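You operate a simulated robot arm through the tools that you are given. There is no shell and no other tool.

You are at the controls of a simulated two-armed robot. One attempt, no reset.

Task
Set the red posts at about 20 cm and 80 cm, then load the ruler with 300 g.
Fine: press ZERO with the pan empty after the posts are set; the grey 100 g weight and the black 200 g weight next to it go on the pan. Leave the other two black weights.
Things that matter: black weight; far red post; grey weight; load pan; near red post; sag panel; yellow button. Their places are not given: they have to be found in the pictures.

Only the result counts: the job must be done as asked and must still hold three seconds after the hand-in. Knocking over, shifting, dropping, spilling or breaking anything else fails it.

Robot
Two 7-joint arms with fingered hands on one trunk that stands fixed in place. Base frame: the origin is at the foot of the trunk, x ahead of it, y to its left, z up. Units: cm, rad, N and s.
The left shoulder is at [4.2, 16.2, 106.1], the right one opposite. Each reaches about 121.5 cm from its shoulder. Payload 4 kg a hand.
Tool frame (each hand has its own): the origin (TCP) lies between the finger pads and is the grasp point; the fingertips stand 3.6 cm ahead of it; z points along the fingers, y is the line along which they close. The gripper opens to 12.4 cm; its body begins 4.2 cm behind the TCP. The gripper is a hand of 4 fingers: y runs from the thumb to the fingers, the wrist lies at [-1.5, -9.9, -18.9] in the tool frame, and closing takes about 1.5 s.
Orientation is told as [roll, pitch, yaw] about the base's x, y, z axes, in that order, counted from this pose: with the fingers straight down and the wrist toward the robot, the tool's x, y and z point along [0, 1, 0], [1, 0, 0] and [0, 0, -1] of the base frame.

Tools
- The arms move only by the tool send_rows. It takes "left_deltas", "right_deltas" or both (then of equal length, played together; a hand with none holds still); each is a list of rows, each a list of 7 numbers: the closure, from 0 (fully open) to 1 (shut), then the shift along the tool's x, y, z in cm, then the turn, a rotation vector about the tool's x, y, z in rad. In form: [[claw, x, y, z, wx, wy, wz], ...]. A call has 1 to 20 rows; each row shifts and turns the commanded pose from where the row before left it, along the tool's axes as they then stand. Each row takes 0.2 s and may step no farther than 5 cm and 0.15 rad from the row before; otherwise, or with a gripper value out of range, the whole call is refused. A pose out of reach is approached as far as the arm can. The call stops where the force on the tool passes 40 N (or 10 N more than at its start, if that is more) or the arm is blocked; 0.2 s more then pass. Each finger travels about 4.5 cm/s and halts on what it meets, pressing with about 30 N; the grip force reading is that of the motor and also rises with nothing between the fingers. The clock runs only during rows and for 0.2 s after the last one: add rows that do not move to give the fingers time. It gives the time, the measured TCP pose, the force on the tool (base axes), the opening and the grip force at its end, in the units of the frame above (readings bear some noise), with the torque about the TCP (base axes, N m) and any sound that the robot's microphone picked up, and new pictures: "show" is both (left out), scene, wrist or none (wrist: the cameras of the hands that moved).
- Cameras (640 x 400 px; columns grow to the right, rows downward): "scene" is now at [13.03, -7.16, 132.12]; the picture's right is [-0.64, -0.76, 0.10], its down [-0.27, 0.11, -0.96] and it looks along [0.71, -0.64, -0.27] (base axes); focal length 315 px, centre (320, 200). "left" rides on the left gripper at [-7.5, -8.6, -12.3] in its tool frame; the picture's right is [-0.70, -0.34, 0.63], its down [0.64, -0.68, 0.35] and it looks along [0.32, 0.65, 0.69] (tool axes); focal length 275 px, centre (320, 200). "right" rides on the right gripper at [7.5, -8.6, -12.3] in its tool frame; the picture's right is [-0.70, 0.34, -0.63], its down [-0.64, -0.68, 0.35] and it looks along [-0.32, 0.65, 0.69] (tool axes); focal length 275 px, centre (320, 200).
- raise_lower(by): moves the trunk up (or, below 0, down) by that many cm; the arms and the scene camera ride with it, the base frame stays. It gives what a move gives, with no picture.
- hand_shape(shape, hand): the hand has 4 fingers and takes this shape, open, in about a second: jaw (thumb against the fingers, like two jaws); tri (thumb and two fingers); tip (a fingertip pinch); poke (one finger out to press); point (the index stretched); flat (the hand flat); cup (the hand cupped); fist (a fist). The gripper value then closes the fingers along that shape, each until it touches; the sizes above hold for jaw. It gives what a move gives, with no picture.
- pan_tilt(pan, tilt): turns the head with the scene camera to pan (to the left, within 1.501 rad either way) and tilt (down, from -0.506 to 1.204), counted from straight ahead of the robot (the tilt from the chest, where the trunk bows). It gives what a move gives, and a new picture of the scene camera.
- measure_at(camera, pixels): for up to 12 pixels [column, row] of the newest picture of that camera ("zoom" is the newest enlarged one), the place [x, y, z] in the base frame of the surface seen there, good to about 0.2 cm, but the place of the scene camera against the robot may be out by one fixed shift of up to 1.8 cm in any direction. The clock stands still meanwhile.
- zoom(camera, box): a new picture of the part [left, top, right, bottom] of that camera's present view, enlarged. The clock stands still meanwhile.
- job_done(): hands the job in; it is judged then, once.

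Open the grippers and draw the arms clear of the work before you hand the job in, unless the task says otherwise.

The tools are called after ">>>" as a command line: name --argument value ..., lists and objects as JSON in quotes. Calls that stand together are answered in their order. send_rows: Moves the arms, as the interface text tells. Its arguments: {"type":"object","properties":{"left_deltas":{"type":"array"},"right_deltas":{"type":"array"},"show":{"type":"string","enum":["both","scene","wrist","none"]}},"required":[]} The other tools are called the same way: raise_lower (by) moves the trunk up or down; hand_shape (shape, hand) gives the hand a shape; pan_tilt (pan, tilt) turns the head that bears the scene camera; measure_at (camera, pixels) gives the place of the surface under pixels of a picture; zoom (camera, box) takes an enlarged picture of a part of a camera's view; job_done () hands the job in.

At the start:

```text
time: 0.0
left_tcp_pos: [81.64, -5.14, 111.88]
left_tcp_rot: [0.002, 0.001, 0.0]
left_wrist_force: [-0.1, -0.2, 0.5]
left_ft_torque: [-0.01, -0.03, -0.01]
left_finger_gap: 12.38
left_grasp_force: 0.0
left_shape: jaw
right_tcp_pos: [40.26, -48.84, 114.1]
right_tcp_rot: [-0.001, 0.0, 0.001]
right_wrist_force: [0.7, -0.7, 0.0]
right_ft_torque: [0.02, 0.0, -0.02]
right_finger_gap: 12.36
right_grasp_force: 0.0
right_shape: jaw
trunk travel left (down, up): [-22.5, 25.3]
head pan, tilt (commanded): [-0.71, 0.162]
```

scene: 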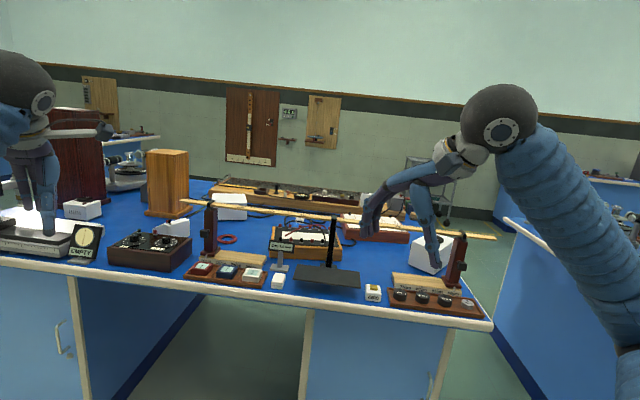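
right: 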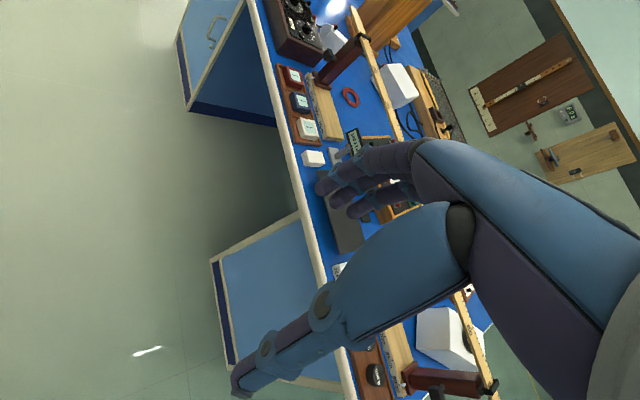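
left: 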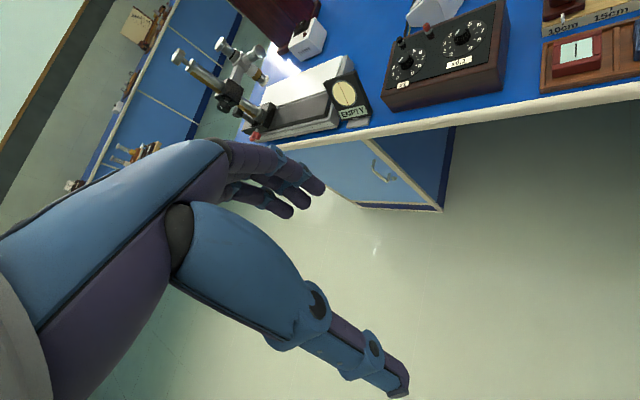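

The scene shows a long ruler over two posts (about [210,230] and [455,262]) with a pan at [327,277]. I'll zoom in on the parts to understand them.

>>> zoom --camera "scene" --box '[170, 180, 350, 300]'

>>> zoom --camera "scene" --box '[320, 200, 500, 320]'

```text
3.33 times, centred on (260, 240) of scene
```

zoom: 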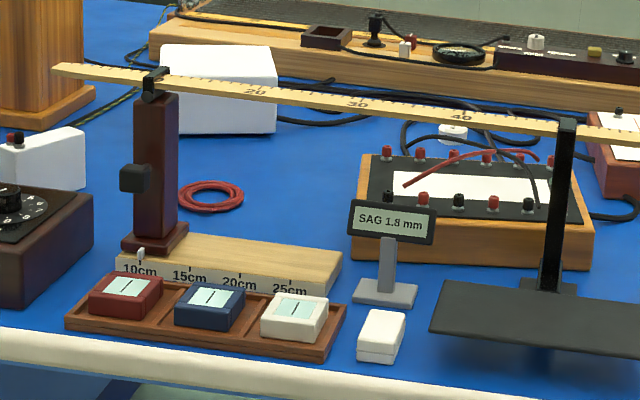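

```text
3.33 times, centred on (410, 260) of scene
```

zoom: 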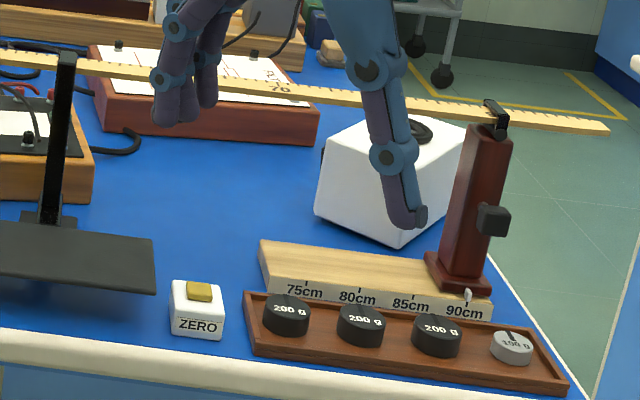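

The left post has its pointer near 10 cm and the right post near 90 cm; the grey weight is at about scene (464,299). I'll measure the key points.

>>> measure_at --camera "scene" --pixels '[[209, 251], [207, 230], [210, 205], [203, 269], [228, 272], [251, 277], [465, 299], [442, 294], [421, 291], [400, 288], [373, 288], [327, 277]]'

>>> measure_at --camera "scene" --pixels '[[458, 262], [455, 245], [459, 235], [452, 283], [405, 281], [331, 230], [301, 247], [280, 247], [195, 205], [488, 236], [340, 330], [430, 285]]'

>>> measure_at --camera "right" --pixels '[[291, 77], [299, 102], [307, 128], [313, 158], [341, 62], [345, 220], [340, 268], [375, 373], [350, 98], [395, 87], [328, 77], [400, 120]]'

```text
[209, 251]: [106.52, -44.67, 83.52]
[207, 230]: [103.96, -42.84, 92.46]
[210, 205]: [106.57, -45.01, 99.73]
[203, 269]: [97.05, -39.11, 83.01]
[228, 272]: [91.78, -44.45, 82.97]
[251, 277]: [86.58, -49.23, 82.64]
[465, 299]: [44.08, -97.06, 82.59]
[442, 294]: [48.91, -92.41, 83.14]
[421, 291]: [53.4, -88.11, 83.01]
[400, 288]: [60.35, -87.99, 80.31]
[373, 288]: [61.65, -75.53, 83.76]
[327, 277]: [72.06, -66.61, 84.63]
```

```text
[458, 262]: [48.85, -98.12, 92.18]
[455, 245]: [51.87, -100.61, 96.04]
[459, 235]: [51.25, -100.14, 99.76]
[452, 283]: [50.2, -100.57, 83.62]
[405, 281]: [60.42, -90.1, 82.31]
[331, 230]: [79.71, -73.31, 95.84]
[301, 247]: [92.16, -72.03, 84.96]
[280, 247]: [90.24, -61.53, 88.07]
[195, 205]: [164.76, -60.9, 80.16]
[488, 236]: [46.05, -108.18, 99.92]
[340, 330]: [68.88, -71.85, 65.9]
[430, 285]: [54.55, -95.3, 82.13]
```

```text
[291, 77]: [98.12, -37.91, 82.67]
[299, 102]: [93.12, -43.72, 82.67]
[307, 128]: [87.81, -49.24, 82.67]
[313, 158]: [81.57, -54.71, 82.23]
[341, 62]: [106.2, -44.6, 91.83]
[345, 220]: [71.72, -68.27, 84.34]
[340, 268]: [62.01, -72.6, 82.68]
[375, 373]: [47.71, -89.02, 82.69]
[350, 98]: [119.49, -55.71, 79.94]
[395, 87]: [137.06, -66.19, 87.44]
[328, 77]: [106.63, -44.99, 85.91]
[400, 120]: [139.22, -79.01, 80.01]
```

The bench runs diagonally (ruler axis along about (-0.71,-0.71)). I'll zoom tighter on the posts, knobs and scales.

>>> zoom --camera "scene" --box '[180, 190, 280, 290]'

>>> zoom --camera "scene" --box '[385, 225, 500, 325]'

>>> zoom --camera "scene" --box '[260, 195, 390, 305]'

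>>> zoom --camera "right" --box '[260, 0, 420, 180]'

```text
4.00 times, centred on (230, 240) of scene
```

zoom: 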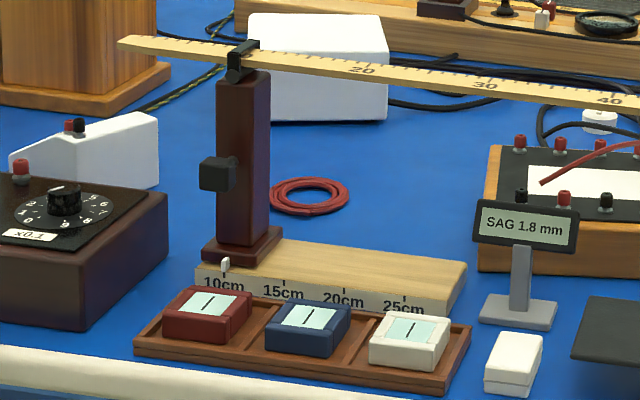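

```text
4.00 times, centred on (442, 275) of scene
```

zoom: 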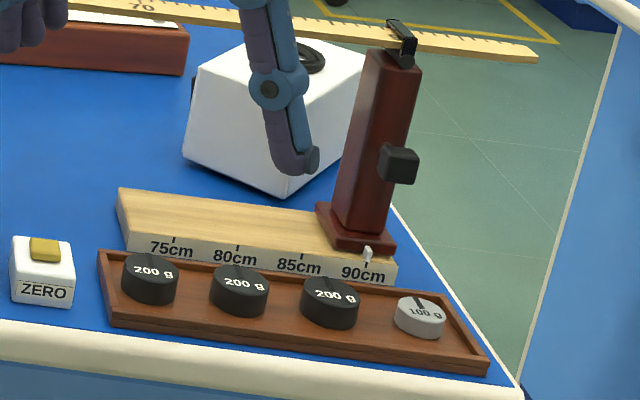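

```text
3.64 times, centred on (325, 250) of scene
```

zoom: 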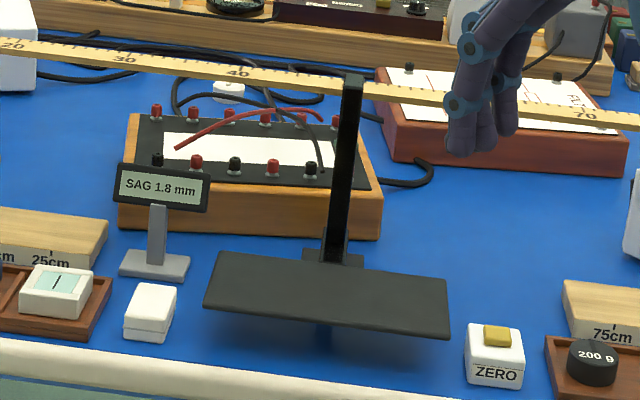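

```text
2.22 times, centred on (340, 90) of right
```

zoom: 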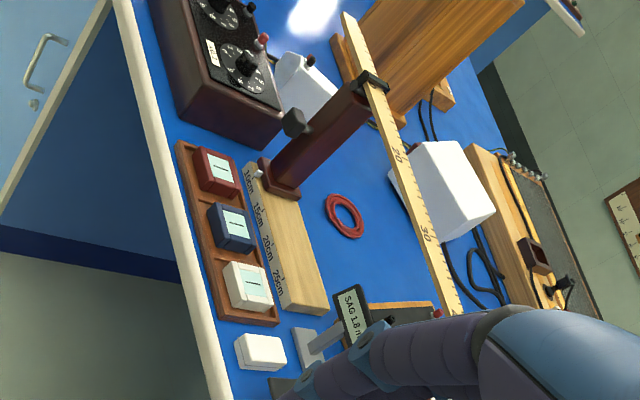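

I'll measure ticks and pointers in enlarged scene views, left side first.

>>> zoom --camera "scene" --box '[190, 225, 300, 290]'

```text
5.82 times, centred on (245, 258) of scene
```

zoom: 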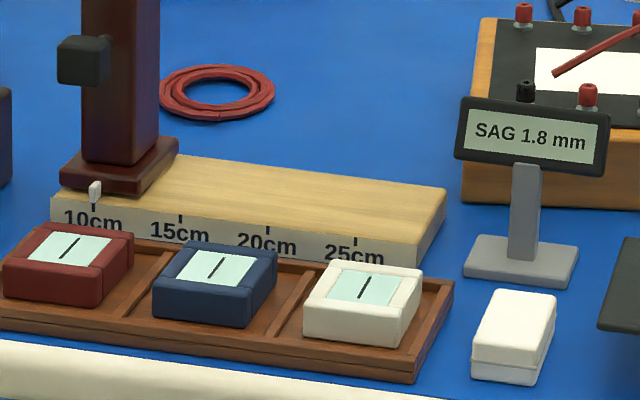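

>>> measure_at --camera "zoom" --pixels '[[94, 206], [180, 218], [268, 231], [355, 243], [95, 188], [84, 60], [108, 60], [120, 110], [120, 178], [70, 173], [300, 200], [130, 20]]'

>>> zoom --camera "scene" --box '[390, 230, 500, 320]'

```text
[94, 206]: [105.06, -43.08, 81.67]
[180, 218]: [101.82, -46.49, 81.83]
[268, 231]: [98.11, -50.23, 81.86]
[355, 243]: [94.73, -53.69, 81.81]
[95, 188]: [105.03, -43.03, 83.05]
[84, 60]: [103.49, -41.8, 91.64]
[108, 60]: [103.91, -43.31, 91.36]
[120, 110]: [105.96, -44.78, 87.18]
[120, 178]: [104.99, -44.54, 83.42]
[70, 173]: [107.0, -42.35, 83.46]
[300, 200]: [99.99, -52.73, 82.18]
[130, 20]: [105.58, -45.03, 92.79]
```

```text
4.44 times, centred on (445, 275) of scene
```

zoom: 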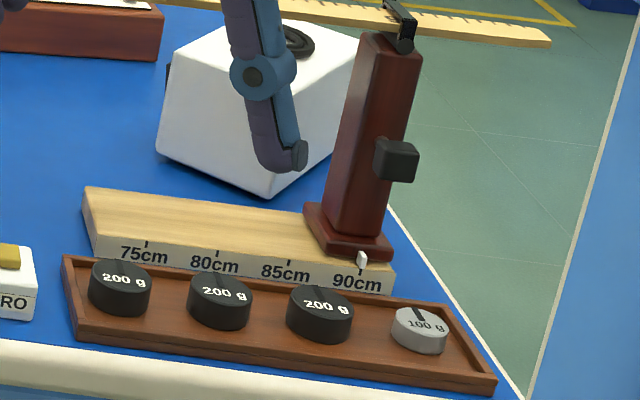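

>>> measure_at --camera "zoom" --pixels '[[146, 244], [218, 254], [289, 264], [360, 276], [361, 259], [403, 162], [383, 155], [368, 180], [345, 225], [230, 225], [320, 305], [420, 330]]'

>>> measure_at --camera "scene" --pixels '[[373, 286], [374, 292], [290, 280], [357, 285], [310, 264], [360, 277], [331, 262], [331, 215], [210, 200], [208, 205]]'

```text
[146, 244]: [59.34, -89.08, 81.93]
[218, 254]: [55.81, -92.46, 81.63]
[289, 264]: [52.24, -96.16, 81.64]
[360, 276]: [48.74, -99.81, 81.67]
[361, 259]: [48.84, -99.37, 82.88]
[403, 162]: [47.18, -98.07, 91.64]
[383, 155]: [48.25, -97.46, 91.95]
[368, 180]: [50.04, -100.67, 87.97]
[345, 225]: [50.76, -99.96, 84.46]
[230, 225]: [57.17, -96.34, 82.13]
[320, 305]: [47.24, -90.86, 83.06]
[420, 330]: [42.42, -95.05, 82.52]
```

```text
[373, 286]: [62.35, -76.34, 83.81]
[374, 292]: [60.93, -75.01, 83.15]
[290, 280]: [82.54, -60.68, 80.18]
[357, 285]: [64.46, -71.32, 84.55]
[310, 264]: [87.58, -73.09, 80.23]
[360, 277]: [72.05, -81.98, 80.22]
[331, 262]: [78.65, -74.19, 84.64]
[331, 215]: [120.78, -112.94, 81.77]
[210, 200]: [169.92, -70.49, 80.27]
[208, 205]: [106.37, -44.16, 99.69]
```

Ticks: 20 cm is at about (98.1,-50.2), 80 cm at about (55.8,-92.5) in scene coordinates, and both posts must slide about 10 cm inward. I'll put the right hand into the poke shape and turn it to face the bench to see what its finger looks like.

>>> hand_shape --shape "poke" --hand "right"

>>> send_rows --right_deltas '[[0, 0, 0, -2, 0, 0, 0.131], [0, 0, 0, -2, 0, 0, 0.131], [0, 0, 0, 0, 0, 0, 0.131], [0, 0, 0, 0, 0, 0, 0.131], [0, 0, 0, 0, 0, 0, 0.131], [0, 0, 0, 0, 0, 0, 0.131]]' --show "both"

```text
time: 0.9
left_tcp_pos: [81.61, -5.19, 111.98]
left_tcp_rot: [0.0, 0.0, -0.001]
left_wrist_force: [-1.0, 0.9, 0.2]
left_ft_torque: [-0.01, 0.04, 0.02]
left_finger_gap: 12.35
left_grasp_force: 0.1
left_shape: jaw
right_tcp_pos: [40.27, -48.83, 114.12]
right_tcp_rot: [0.0, 0.001, 0.0]
right_wrist_force: [0.3, -0.2, 0.3]
right_ft_torque: [-0.04, 0.0, -0.02]
right_finger_gap: 0.0
right_grasp_force: 0.0
right_shape: poke
trunk travel left (down, up): [-22.5, 25.3]
head pan, tilt (commanded): [-0.71, 0.162]
```

```text
time: 2.3
left_tcp_pos: [81.64, -5.1, 111.97]
left_tcp_rot: [0.001, -0.001, -0.001]
left_wrist_force: [-0.1, 1.0, 0.6]
left_ft_torque: [-0.01, 0.01, -0.02]
left_finger_gap: 12.37
left_grasp_force: 0.1
left_shape: jaw
right_tcp_pos: [40.26, -48.8, 118.13]
right_tcp_rot: [0.001, 0.0, -0.787]
right_wrist_force: [0.1, -0.6, -0.2]
right_ft_torque: [0.03, -0.03, 0.0]
right_finger_gap: 0.0
right_grasp_force: 0.0
right_shape: poke
trunk travel left (down, up): [-22.5, 25.3]
head pan, tilt (commanded): [-0.71, 0.162]
```

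scene: 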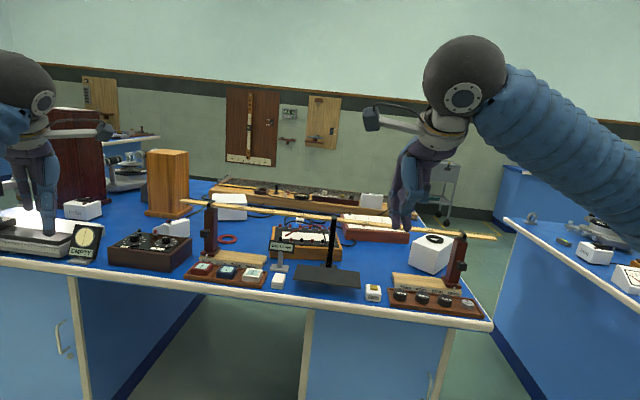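
right: 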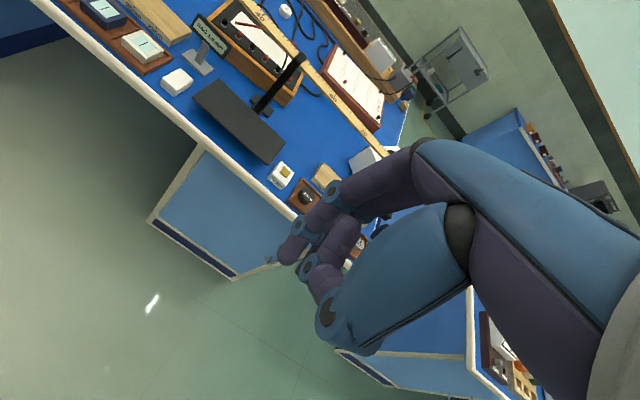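

The poke hand has one finger pointing out to about (290,250) in the right view. I'll zoom and measure where the fingertip is.

>>> zoom --camera "right" --box '[240, 130, 480, 360]'

>>> zoom --camera "scene" --box '[340, 80, 500, 240]'

>>> measure_at --camera "right" --pixels '[[287, 253], [297, 240], [303, 228], [325, 205], [308, 265], [312, 280], [318, 295], [330, 325], [352, 235], [358, 215], [345, 340], [385, 170]]'

```text
1.74 times, centred on (360, 245) of right
```

zoom: 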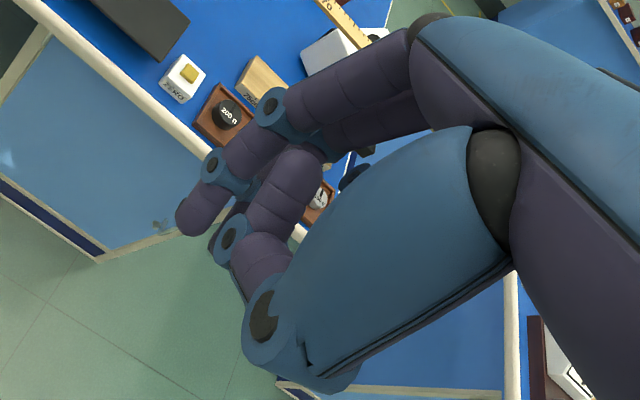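

```text
2.50 times, centred on (420, 160) of scene
```

zoom: 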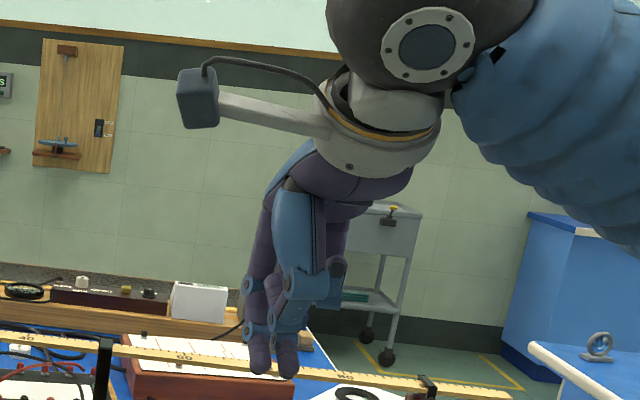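

```text
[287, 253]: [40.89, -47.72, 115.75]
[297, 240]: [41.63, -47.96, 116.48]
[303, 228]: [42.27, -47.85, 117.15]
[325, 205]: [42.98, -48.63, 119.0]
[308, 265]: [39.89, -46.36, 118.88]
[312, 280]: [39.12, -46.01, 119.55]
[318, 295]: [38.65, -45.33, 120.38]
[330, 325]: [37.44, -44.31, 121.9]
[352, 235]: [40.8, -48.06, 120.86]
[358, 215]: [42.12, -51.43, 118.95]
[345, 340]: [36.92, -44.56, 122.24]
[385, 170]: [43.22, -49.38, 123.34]
```

I'll measure the two visible fingertips in the scene view to pin down the finger layout.

>>> measure_at --camera "scene" --pixels '[[443, 225], [455, 226], [444, 214], [456, 215], [473, 187], [460, 195], [445, 200], [130, 250], [165, 238], [190, 255], [110, 240], [150, 255]]'

>>> zoom --camera "scene" --box '[420, 170, 490, 240]'

```text
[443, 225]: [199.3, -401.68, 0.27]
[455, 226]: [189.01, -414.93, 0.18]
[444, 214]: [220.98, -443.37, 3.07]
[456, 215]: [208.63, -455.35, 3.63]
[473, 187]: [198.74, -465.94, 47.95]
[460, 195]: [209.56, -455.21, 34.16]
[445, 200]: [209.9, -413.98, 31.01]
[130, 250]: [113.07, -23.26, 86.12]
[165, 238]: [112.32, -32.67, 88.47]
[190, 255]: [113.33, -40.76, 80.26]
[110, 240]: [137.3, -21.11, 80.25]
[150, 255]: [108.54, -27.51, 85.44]
```

```text
5.71 times, centred on (455, 205) of scene
```

zoom: 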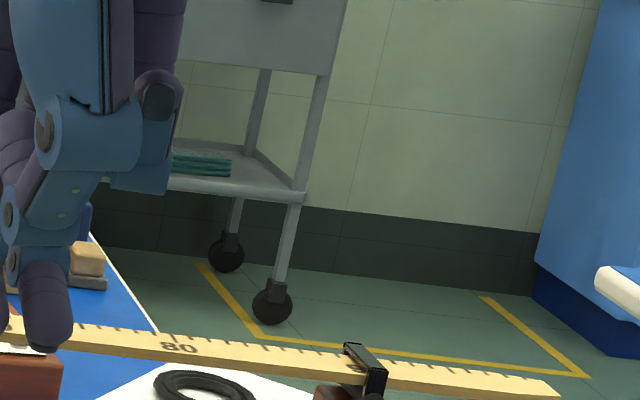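

I mis-scaled the zoom; the fingertips are at scene (395,224) and (407,227). Measuring those properly.

>>> measure_at --camera "scene" --pixels '[[395, 224], [407, 226], [396, 214], [406, 216], [425, 187], [413, 195], [400, 200], [412, 175]]'

>>> zoom --camera "scene" --box '[370, 130, 450, 240]'

```text
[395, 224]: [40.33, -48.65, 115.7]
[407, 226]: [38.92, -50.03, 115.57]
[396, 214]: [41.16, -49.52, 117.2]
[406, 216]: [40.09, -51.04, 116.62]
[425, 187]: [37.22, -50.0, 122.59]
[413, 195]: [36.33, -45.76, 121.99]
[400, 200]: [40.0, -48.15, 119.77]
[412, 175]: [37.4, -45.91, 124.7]
```

```text
3.64 times, centred on (410, 185) of scene
```

zoom: 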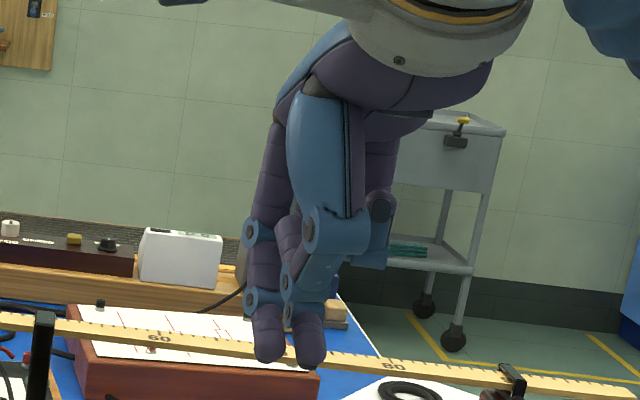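

The poke tool is the index plus thumb tip, a narrow bundle about 2.5–3 cm ahead of the TCP. Next I tilt the hand 45° so the finger points forward-down and move it to the right of the right-hand post, high up, to look with the wrist camera.

>>> send_rows --right_deltas '[[0, 0, 0, 0, -0.131, 0, 0], [0, 0, 0, 0, -0.131, 0, 0], [0, 0, 0, 0, -0.131, 0, 0], [0, 0, 0, 0, -0.131, 0, 0], [0, 0, 0, 0, -0.131, 0, 0], [0, 0, 0, 0, -0.131, 0, 0], [0, -4, 0.7, 2.4, 0, 0, 0], [0, -4, 0.7, 2.4, 0, 0, 0], [0, -4, 0.7, 2.4, 0, 0, 0], [0, -4, 0.7, 2.4, 0, 0, 0], [0, -4, 0.7, 2.4, 0, 0, 0], [0, -4, 0.7, 2.4, 0, 0, 0], [0, -4, 0.7, 2.4, 0, 0, 0], [0, -4, 0.7, 2.4, 0, 0, 0], [0, -4, 0.7, 2.4, 0, 0, 0], [0, -4, 0.7, 2.4, 0, 0, 0]]' --show "both"

```text
time: 5.7
left_tcp_pos: [81.59, -5.02, 111.75]
left_tcp_rot: [0.001, -0.001, -0.001]
left_wrist_force: [-0.5, 0.0, -0.4]
left_ft_torque: [0.02, 0.0, 0.01]
left_finger_gap: 12.37
left_grasp_force: 0.0
left_shape: jaw
right_tcp_pos: [33.23, -95.91, 111.65]
right_tcp_rot: [0.0, -0.785, -0.786]
right_wrist_force: [-0.1, 0.2, 1.0]
right_ft_torque: [-0.03, -0.01, -0.02]
right_finger_gap: 0.0
right_grasp_force: 0.1
right_shape: poke
right hand out of reach, approached as far as the arm can: row 3, 4, 5, 6
trunk travel left (down, up): [-22.5, 25.3]
head pan, tilt (commanded): [-0.71, 0.162]
```

scene: 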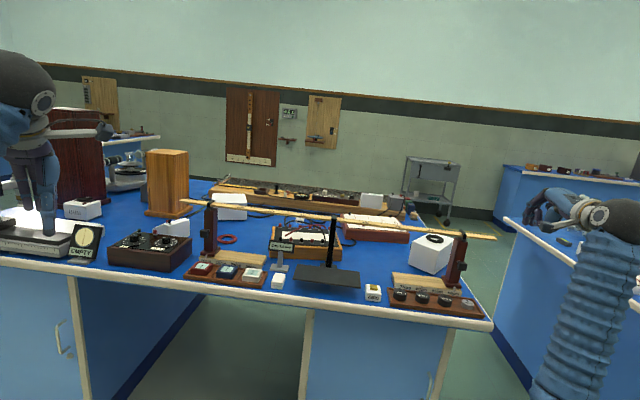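
right: 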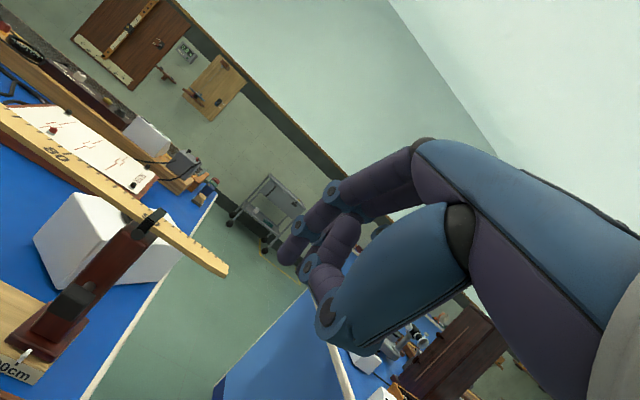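

The hand is clear and the right camera sees the right post. I'll measure common features with both cameras to get the scene offset.

>>> zoom --camera "right" --box '[0, 200, 240, 400]'

>>> zoom --camera "scene" --box '[400, 220, 510, 320]'

```text
2.00 times, centred on (120, 300) of right
```

zoom: 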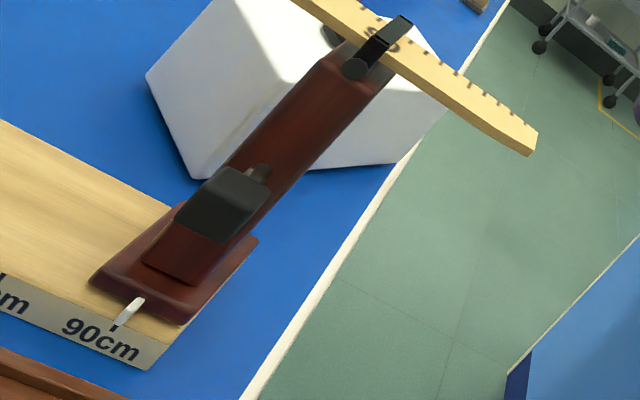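

```text
4.00 times, centred on (455, 270) of scene
```

zoom: 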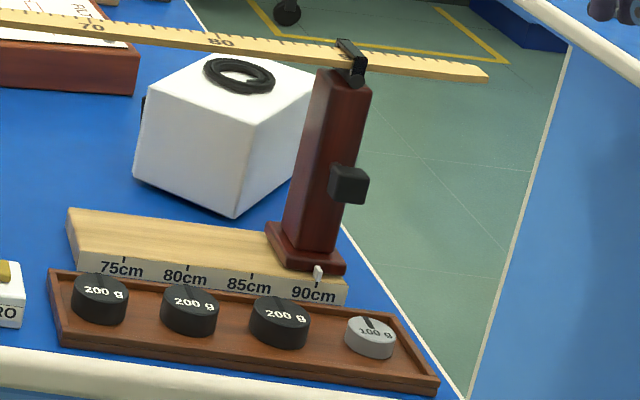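

>>> measure_at --camera "right" --pixels '[[29, 350], [18, 364], [60, 300], [75, 300], [67, 310], [33, 331], [54, 341], [105, 262], [5, 340], [224, 274], [218, 272], [145, 230]]'

>>> measure_at --camera "zoom" --pixels '[[318, 272], [316, 284], [345, 172], [345, 190], [351, 205], [287, 245], [328, 250], [335, 100], [200, 235], [487, 72], [280, 310], [372, 330]]'

```text
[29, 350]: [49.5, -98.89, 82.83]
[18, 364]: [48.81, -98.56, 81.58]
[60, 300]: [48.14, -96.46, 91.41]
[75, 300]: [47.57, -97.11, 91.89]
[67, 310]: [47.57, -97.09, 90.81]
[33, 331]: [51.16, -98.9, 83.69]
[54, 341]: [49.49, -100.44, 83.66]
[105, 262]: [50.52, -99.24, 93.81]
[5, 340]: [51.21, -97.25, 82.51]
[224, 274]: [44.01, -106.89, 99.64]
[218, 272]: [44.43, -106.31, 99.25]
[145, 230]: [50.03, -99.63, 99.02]
```

```text
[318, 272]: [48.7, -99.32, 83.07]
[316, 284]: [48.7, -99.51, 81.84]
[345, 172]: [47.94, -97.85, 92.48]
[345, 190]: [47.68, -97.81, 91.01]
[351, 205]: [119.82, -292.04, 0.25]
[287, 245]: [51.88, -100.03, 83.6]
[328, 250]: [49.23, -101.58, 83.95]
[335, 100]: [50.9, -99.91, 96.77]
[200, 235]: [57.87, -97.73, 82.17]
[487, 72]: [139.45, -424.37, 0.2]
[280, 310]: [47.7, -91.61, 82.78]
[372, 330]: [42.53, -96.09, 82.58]
```

The scene camera reads about 0.9 cm too far along −y; wrist-camera values are what I'll use. In those, the right post is at u≈34.9 (u = −(x+y)/√2), front face d≈106 (d=(x−y)/√2). Now I lower the finger beside the right post, on its outer side.

>>> send_rows --right_deltas '[[0, 0, -1.0, 3.75, 0, 0, 0], [0, 0, -1.0, 3.75, 0, 0, 0], [0, 0, -1.0, 3.75, 0, 0, 0], [0, 0, -1.0, 3.75, 0, 0, 0], [0, 0, -1.0, 3.75, 0, 0, 0], [0, 0, -1.0, 3.75, 0, 0, 0], [0, 0, -1.0, 3.7, 0, 0, 0]]' --show "both"

```text
time: 7.3
left_tcp_pos: [81.63, -5.14, 111.83]
left_tcp_rot: [-0.002, -0.001, 0.001]
left_wrist_force: [0.9, -0.4, 0.2]
left_ft_torque: [0.03, 0.0, 0.01]
left_finger_gap: 12.37
left_grasp_force: 0.0
left_shape: jaw
right_tcp_pos: [42.66, -105.22, 88.27]
right_tcp_rot: [0.0, -0.786, -0.788]
right_wrist_force: [-0.2, 0.5, 0.1]
right_ft_torque: [0.04, -0.01, 0.0]
right_finger_gap: 0.0
right_grasp_force: 0.0
right_shape: poke
trunk travel left (down, up): [-22.5, 25.3]
head pan, tilt (commanded): [-0.71, 0.162]
```

scene: 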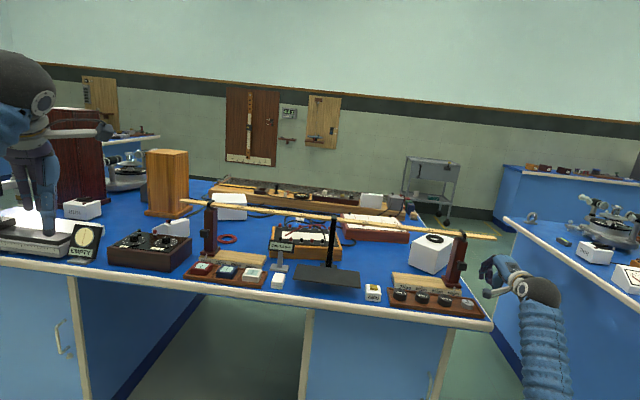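
right: 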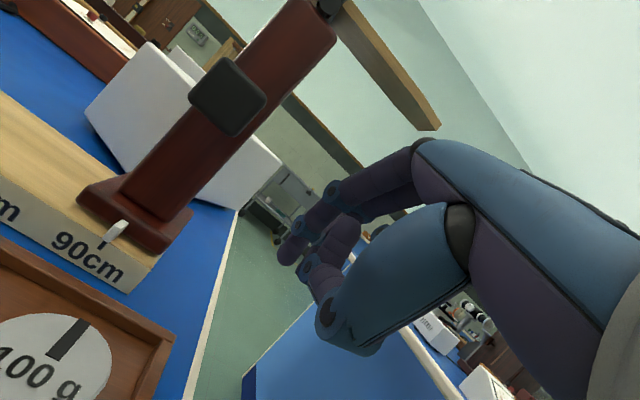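

The finger is now beside the post (right view: post at (190,150), finger tip at (290,250)). I'll pan the head to see it better and measure the post with the wrist camera.

>>> pan_tilt --pan -0.95 --tilt 0.3

>>> measure_at --camera "right" --pixels '[[117, 228], [103, 245], [225, 95], [262, 100], [193, 92], [187, 205], [130, 180], [165, 220], [185, 225], [60, 345], [60, 320], [290, 250]]'

```text
time: 8.1
left_tcp_pos: [81.6, -5.13, 112.01]
left_tcp_rot: [0.0, 0.0, 0.001]
left_wrist_force: [-0.4, 0.2, 0.9]
left_ft_torque: [0.01, -0.03, -0.01]
left_finger_gap: 12.37
left_grasp_force: 0.0
left_shape: jaw
right_tcp_pos: [42.69, -105.32, 88.42]
right_tcp_rot: [0.0, -0.784, -0.786]
right_wrist_force: [-0.6, -0.6, 0.2]
right_ft_torque: [0.01, 0.02, 0.02]
right_finger_gap: 0.01
right_grasp_force: 0.1
right_shape: poke
trunk travel left (down, up): [-22.5, 25.3]
head pan, tilt (commanded): [-0.949, 0.3]
```

scene: 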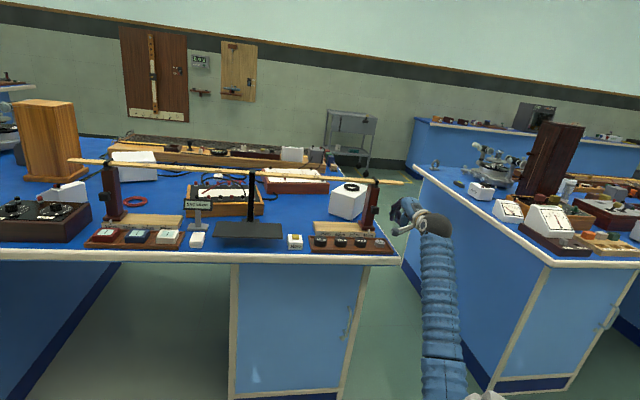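

```text
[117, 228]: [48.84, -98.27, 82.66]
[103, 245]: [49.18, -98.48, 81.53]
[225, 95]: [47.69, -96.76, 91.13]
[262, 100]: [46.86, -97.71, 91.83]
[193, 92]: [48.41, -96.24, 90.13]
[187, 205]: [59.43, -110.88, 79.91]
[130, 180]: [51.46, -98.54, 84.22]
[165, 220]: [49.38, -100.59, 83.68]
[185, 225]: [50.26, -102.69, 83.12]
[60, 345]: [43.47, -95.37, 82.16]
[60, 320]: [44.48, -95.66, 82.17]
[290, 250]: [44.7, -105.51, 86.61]
```

Pointer is at u≈34.95 and the 90 cm tick at 34.9, so the target is u≈24.9. The finger surface is at u≈43.0 and the post side at 36.2; I close in on the post 6 cm.

>>> send_rows --right_deltas '[[0, 2, 0, 0, 0, 0, 0], [0, 2, 0, 0, 0, 0, 0], [0, 1.5, 0, 0, 0, 0, 0], [0, 0.5, 0, 0, 0, 0, 0]]' --show "both"

```text
time: 9.1
left_tcp_pos: [81.82, -5.18, 111.94]
left_tcp_rot: [0.001, -0.002, 0.0]
left_wrist_force: [-0.2, -0.8, -0.4]
left_ft_torque: [0.0, 0.0, -0.04]
left_finger_gap: 12.38
left_grasp_force: 0.0
left_shape: jaw
right_tcp_pos: [47.04, -100.77, 88.29]
right_tcp_rot: [-0.002, -0.786, -0.786]
right_wrist_force: [-1.4, -0.9, -0.5]
right_ft_torque: [0.02, -0.02, 0.01]
right_finger_gap: 0.0
right_grasp_force: 0.0
right_shape: poke
trunk travel left (down, up): [-22.5, 25.3]
head pan, tilt (commanded): [-0.949, 0.3]
```

scene: 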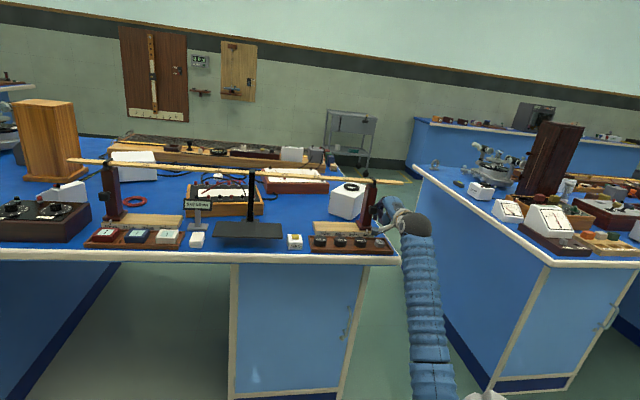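
right: 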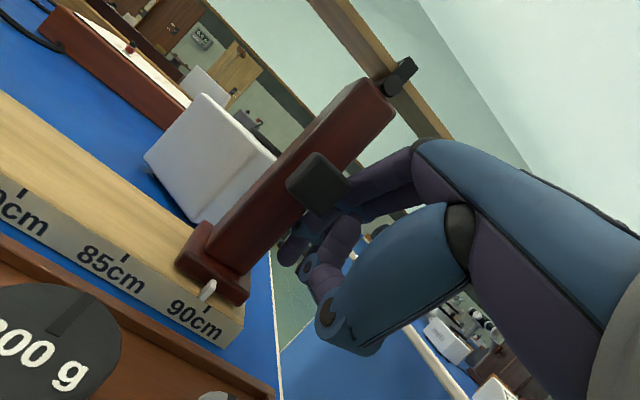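

The finger is just touching (about 1.6 N back along +u). Now I push the post 5 cm inward in slow steps and check.

>>> send_rows --right_deltas '[[0, 0.5, 0, 0, 0, 0, 0], [0, 0.5, 0, 0, 0, 0, 0], [0, 0.5, 0, 0, 0, 0, 0], [0, 0.5, 0, 0, 0, 0, 0], [0, 0.5, 0, 0, 0, 0, 0], [0, 0.5, 0, 0, 0, 0, 0], [0, 0.5, 0, 0, 0, 0, 0], [0, 0.5, 0, 0, 0, 0, 0]]' --show "both"

```text
time: 10.9
left_tcp_pos: [81.57, -5.14, 111.95]
left_tcp_rot: [0.001, 0.0, 0.0]
left_wrist_force: [-0.6, 0.2, -0.2]
left_ft_torque: [-0.02, -0.02, 0.03]
left_finger_gap: 12.38
left_grasp_force: 0.1
left_shape: jaw
right_tcp_pos: [49.71, -98.0, 88.32]
right_tcp_rot: [0.0, -0.786, -0.787]
right_wrist_force: [0.0, -0.7, 0.1]
right_ft_torque: [-0.01, 0.0, 0.0]
right_finger_gap: 0.0
right_grasp_force: 0.0
right_shape: poke
trunk travel left (down, up): [-22.5, 25.3]
head pan, tilt (commanded): [-0.949, 0.3]
```

scene: 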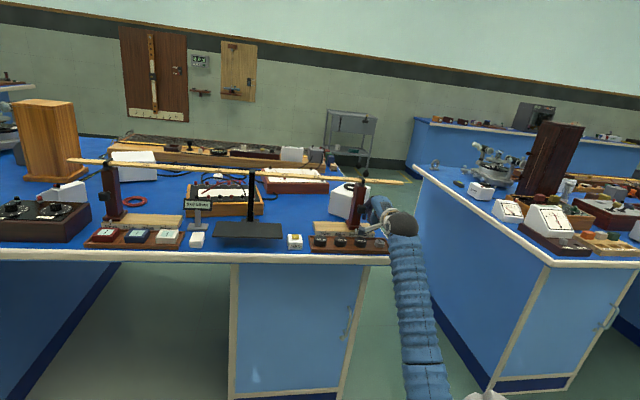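
right: 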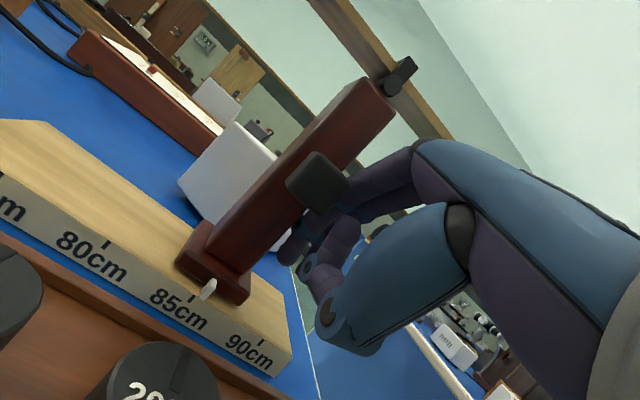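

The post slides with the finger; pointer is now around 86 cm. I push 5.8 cm more.

>>> send_rows --right_deltas '[[0, 0.5, 0, 0, 0, 0, 0], [0, 0.5, 0, 0, 0, 0, 0], [0, 0.5, 0, 0, 0, 0, 0], [0, 0.5, 0, 0, 0, 0, 0], [0, 0.5, 0, 0, 0, 0, 0], [0, 0.5, 0, 0, 0, 0, 0], [0, 0.5, 0, 0, 0, 0, 0], [0, 0.5, 0, 0, 0, 0, 0], [0, 0.5, 0, 0, 0, 0, 0], [0, 0.5, 0, 0, 0, 0, 0], [0, 0.5, 0, 0, 0, 0, 0], [0, 0.3, 0, 0, 0, 0, 0], [0, 0, 0, 0, 0, 0, 0]]' --show "both"

>>> zoom --camera "right" --box '[60, 180, 320, 380]'

>>> zoom --camera "scene" --box '[290, 170, 420, 260]'

```text
time: 13.7
left_tcp_pos: [81.66, -5.2, 111.9]
left_tcp_rot: [0.0, 0.0, 0.0]
left_wrist_force: [0.3, 0.5, 0.0]
left_ft_torque: [-0.02, 0.02, -0.02]
left_finger_gap: 12.37
left_grasp_force: 0.0
left_shape: jaw
right_tcp_pos: [53.86, -94.11, 88.34]
right_tcp_rot: [0.001, -0.786, -0.784]
right_wrist_force: [-1.2, -0.2, -0.6]
right_ft_torque: [-0.01, -0.02, 0.02]
right_finger_gap: 0.0
right_grasp_force: 0.0
right_shape: poke
trunk travel left (down, up): [-22.5, 25.3]
head pan, tilt (commanded): [-0.949, 0.3]
```

scene: 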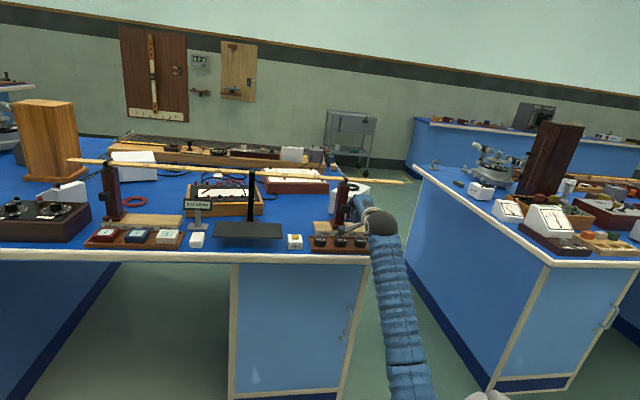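
right: 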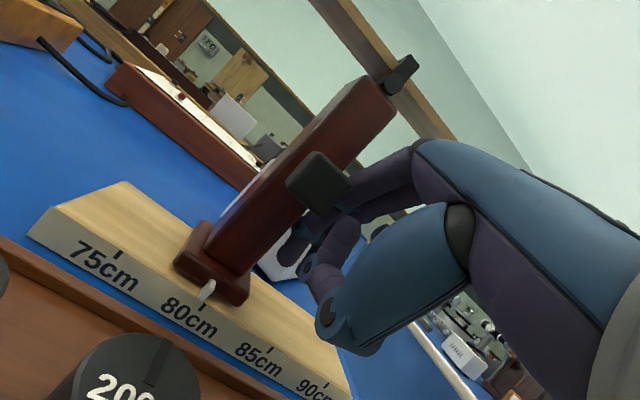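

```text
2.00 times, centred on (190, 280) of right
```

zoom: 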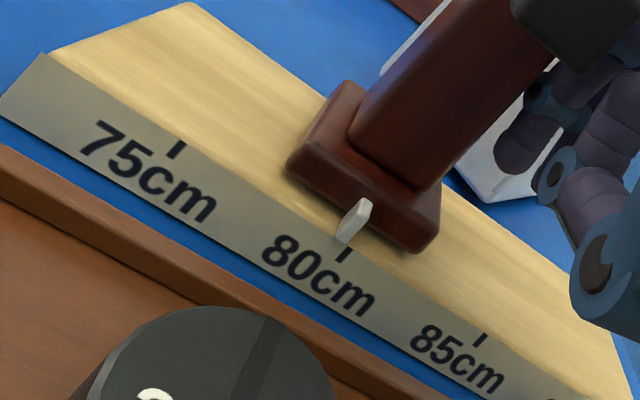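

```text
4.44 times, centred on (355, 215) of scene
```

zoom: 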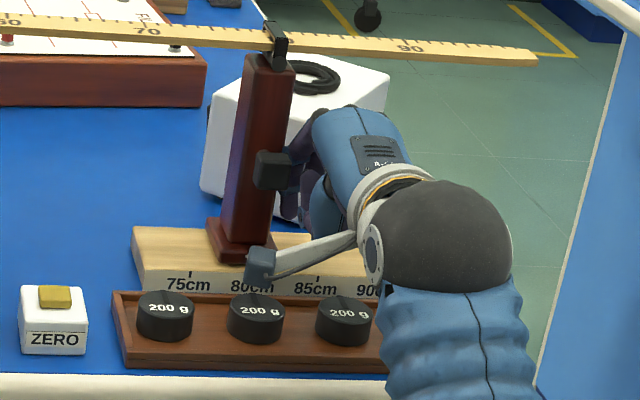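

Pointer at about (207,288) sits right above the 80 cm tick at (203,308). I measure both to see the remaining error.

>>> measure_at --camera "right" --pixels '[[208, 286], [204, 293], [203, 307], [118, 255], [271, 349], [190, 235], [250, 299], [203, 309]]'

```text
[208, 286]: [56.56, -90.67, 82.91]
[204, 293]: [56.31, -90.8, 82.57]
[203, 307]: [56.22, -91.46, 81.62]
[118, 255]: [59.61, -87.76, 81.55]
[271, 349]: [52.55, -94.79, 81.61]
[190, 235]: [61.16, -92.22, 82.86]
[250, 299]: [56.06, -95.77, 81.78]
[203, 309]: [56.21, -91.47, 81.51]
```

The pointer reads roughly 79.5–80. I'll back the finger off 4 cm so that the wrist camera sits straight in front of the pointer for a parallax-free reading.

>>> send_rows --right_deltas '[[0, -1, 0, 0, 0, 0, 0], [0, -1.5, 0, 0, 0, 0, 0], [0, -1.5, 0, 0, 0, 0, 0]]' --show "wrist"

>>> zoom --camera "right" --box '[60, 180, 260, 305]'

```text
time: 14.5
left_tcp_pos: [81.5, -5.11, 111.98]
left_tcp_rot: [-0.002, 0.0, 0.001]
left_wrist_force: [0.2, 0.0, 0.7]
left_ft_torque: [0.01, -0.02, -0.01]
left_finger_gap: 12.37
left_grasp_force: 0.0
left_shape: jaw
right_tcp_pos: [51.02, -96.96, 88.37]
right_tcp_rot: [0.0, -0.784, -0.786]
right_wrist_force: [0.0, 0.3, 0.4]
right_ft_torque: [-0.05, -0.03, 0.02]
right_finger_gap: 0.0
right_grasp_force: 0.2
right_shape: poke
trunk travel left (down, up): [-22.5, 25.3]
head pan, tilt (commanded): [-0.949, 0.3]
```

right: 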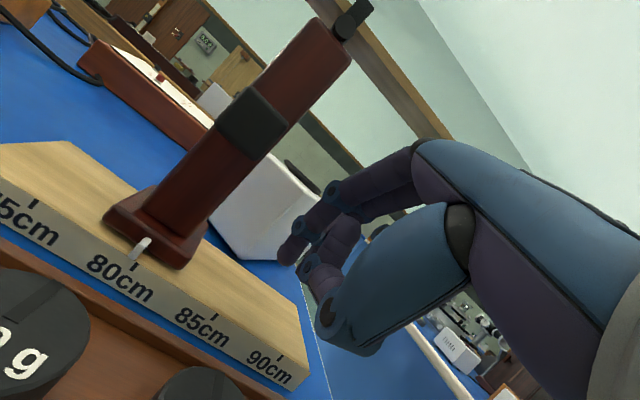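

```text
3.20 times, centred on (160, 242) of right
```

zoom: 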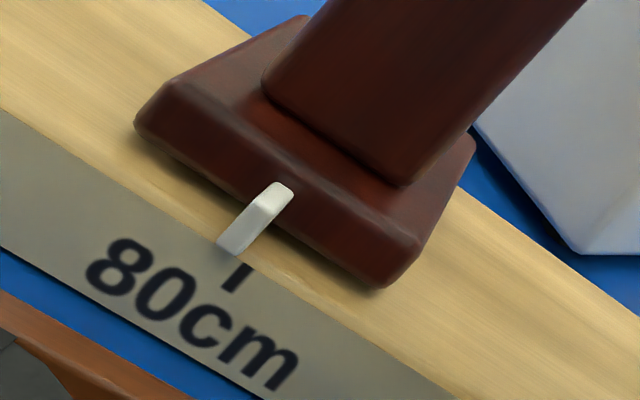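

From straight ahead the pointer sits slightly on the low side of the 80 tick. I measure again in this view for a precise value.

>>> measure_at --camera "zoom" --pixels '[[262, 205], [240, 232], [232, 248], [280, 190], [243, 272], [237, 283], [150, 125], [395, 283], [275, 75], [405, 180]]'

>>> zoom --camera "right" --box '[300, 0, 420, 75]'

```text
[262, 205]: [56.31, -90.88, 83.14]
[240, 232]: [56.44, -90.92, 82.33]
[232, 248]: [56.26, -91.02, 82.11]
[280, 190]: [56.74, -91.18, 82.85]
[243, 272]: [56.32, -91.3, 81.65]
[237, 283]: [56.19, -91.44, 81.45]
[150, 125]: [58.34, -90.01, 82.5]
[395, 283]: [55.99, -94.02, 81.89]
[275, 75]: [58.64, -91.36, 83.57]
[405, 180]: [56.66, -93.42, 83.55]
```

```text
5.33 times, centred on (360, 38) of right
```

zoom: 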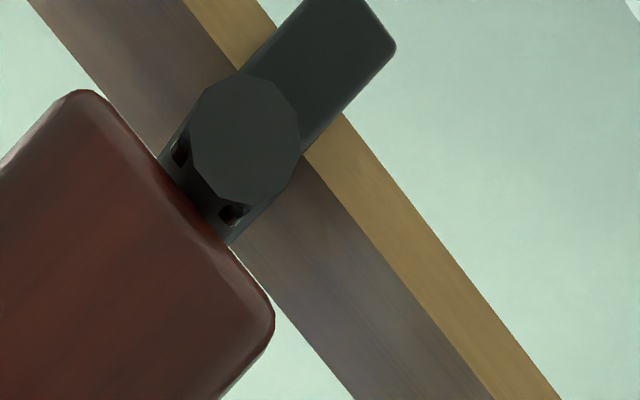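

The right post reads about 79.6–79.8 cm: good. I withdraw the right hand back and up the way it came, and check the area left of the left post (dial box) with the scene camera.

>>> send_rows --right_deltas '[[0, -2, 0.5, -3, 0, 0, 0], [0, -1, 1.0, -3.75, 0, 0, 0], [0, 0, 1.0, -3.75, 0, 0, 0], [0, 0, 1.0, -3.75, 0, 0, 0], [0, 0, 1.0, -3.75, 0, 0, 0], [0, 0, 1.0, -3.75, 0, 0, 0]]' --show "none"

>>> hand_shape --shape "poke" --hand "left"

>>> pan_tilt --pan -0.5 --tilt 0.3

```text
time: 15.9
left_tcp_pos: [81.64, -5.1, 111.95]
left_tcp_rot: [0.0, 0.001, -0.001]
left_wrist_force: [0.0, 0.5, 0.0]
left_ft_torque: [-0.03, 0.0, -0.01]
left_finger_gap: 12.37
left_grasp_force: 0.0
left_shape: jaw
right_tcp_pos: [40.67, -90.82, 107.66]
right_tcp_rot: [0.001, -0.785, -0.786]
right_wrist_force: [-0.1, -0.2, 1.0]
right_ft_torque: [0.0, 0.0, -0.04]
right_finger_gap: 0.01
right_grasp_force: 0.0
right_shape: poke
trunk travel left (down, up): [-22.5, 25.3]
head pan, tilt (commanded): [-0.949, 0.3]
```

```text
time: 16.8
left_tcp_pos: [81.61, -5.09, 111.93]
left_tcp_rot: [0.001, 0.0, -0.002]
left_wrist_force: [0.6, 0.2, -0.4]
left_ft_torque: [0.0, -0.01, 0.01]
left_finger_gap: 0.0
left_grasp_force: 0.0
left_shape: poke
right_tcp_pos: [40.72, -90.74, 107.47]
right_tcp_rot: [-0.001, -0.785, -0.786]
right_wrist_force: [0.5, -0.2, -0.2]
right_ft_torque: [0.02, 0.0, 0.01]
right_finger_gap: 0.0
right_grasp_force: 0.1
right_shape: poke
trunk travel left (down, up): [-22.5, 25.3]
head pan, tilt (commanded): [-0.949, 0.3]
```

```text
time: 17.7
left_tcp_pos: [81.71, -5.08, 111.83]
left_tcp_rot: [0.0, 0.001, -0.001]
left_wrist_force: [0.2, -0.3, -0.1]
left_ft_torque: [0.01, 0.01, 0.04]
left_finger_gap: 0.01
left_grasp_force: 0.1
left_shape: poke
right_tcp_pos: [40.58, -90.81, 107.42]
right_tcp_rot: [0.0, -0.786, -0.786]
right_wrist_force: [0.2, -1.0, -0.2]
right_ft_torque: [0.02, 0.0, 0.02]
right_finger_gap: 0.0
right_grasp_force: 0.1
right_shape: poke
trunk travel left (down, up): [-22.5, 25.3]
head pan, tilt (commanded): [-0.499, 0.3]
```

scene: 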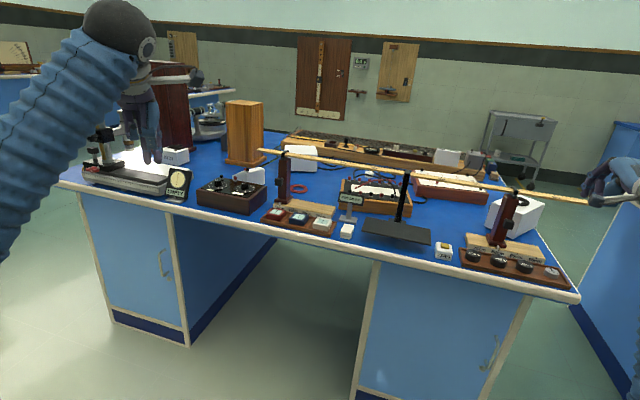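

Now I zoom on the left post and the dial box next to it.

>>> zoom --camera "scene" --box '[190, 140, 350, 240]'

>>> measure_at --camera "scene" --pixels '[[266, 188], [263, 198], [245, 202], [230, 195], [248, 186], [220, 183], [240, 184], [250, 176], [275, 188], [200, 190], [262, 212], [255, 170]]'

```text
4.00 times, centred on (270, 190) of scene
```

zoom: 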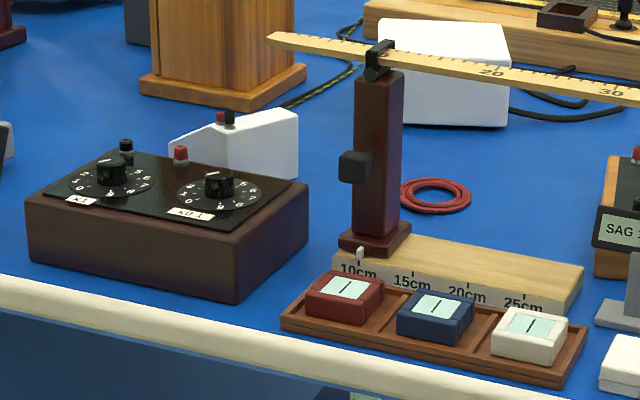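

```text
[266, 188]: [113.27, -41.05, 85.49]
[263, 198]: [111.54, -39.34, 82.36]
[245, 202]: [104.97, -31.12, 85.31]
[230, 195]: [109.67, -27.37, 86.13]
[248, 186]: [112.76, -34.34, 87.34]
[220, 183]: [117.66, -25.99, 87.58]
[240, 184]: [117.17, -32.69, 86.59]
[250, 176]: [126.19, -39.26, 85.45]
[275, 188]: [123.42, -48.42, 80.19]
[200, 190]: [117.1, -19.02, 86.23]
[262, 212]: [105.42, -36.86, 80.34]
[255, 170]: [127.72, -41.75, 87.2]
```

The dial box's right side is at u≈−52 with its top at z≈86, leaving room for the finger if I stay above z≈87. The left hand mirrors the right one, so I turn it the same way and bring it up high to the left of the left post.

>>> send_rows --left_deltas '[[0, 0, 0, 0, 0, 0, 0.131], [0, 0, 0, 0, 0, 0, 0.131], [0, 0, 0, 0, 0, 0, 0.131], [0, 0, 0, 0, 0, 0, 0.131], [0, 0, 0, 0, 0, 0, 0.131], [0, 0, 0, 0, 0, 0, 0.131], [0, 0, 0, 0, -0.131, 0, 0], [0, 0, 0, 0, -0.131, 0, 0], [0, 0, 0, 0, -0.131, 0, 0], [0, 0, 0, 0, -0.131, 0, 0], [0, 0, 0, 0, -0.131, 0, 0], [0, 0, 0, 0, -0.131, 0, 0]]' --show "both"

```text
time: 20.3
left_tcp_pos: [81.67, -5.11, 111.94]
left_tcp_rot: [0.0, -0.789, -0.786]
left_wrist_force: [0.5, 0.4, -0.1]
left_ft_torque: [-0.01, -0.01, -0.03]
left_finger_gap: 0.03
left_grasp_force: 0.1
left_shape: poke
right_tcp_pos: [40.72, -90.8, 107.5]
right_tcp_rot: [0.0, -0.786, -0.785]
right_wrist_force: [0.3, 0.1, 0.0]
right_ft_torque: [-0.01, -0.02, 0.02]
right_finger_gap: 0.02
right_grasp_force: 0.1
right_shape: poke
trunk travel left (down, up): [-22.5, 25.3]
head pan, tilt (commanded): [-0.499, 0.3]
```

scene: 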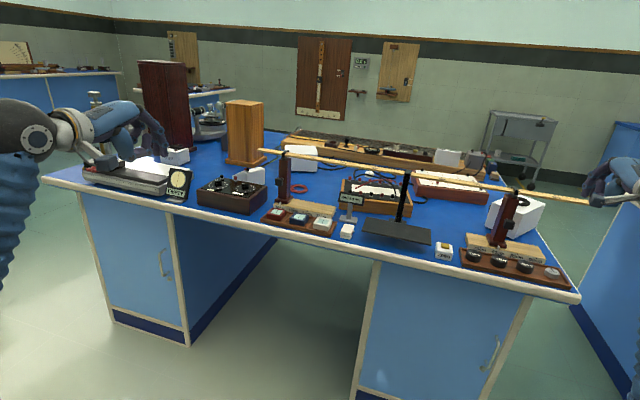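
left: 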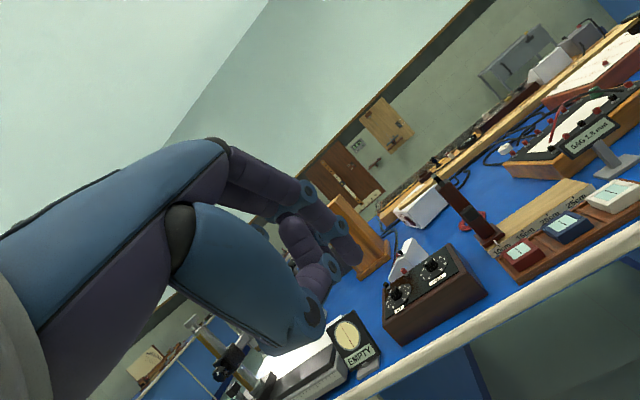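

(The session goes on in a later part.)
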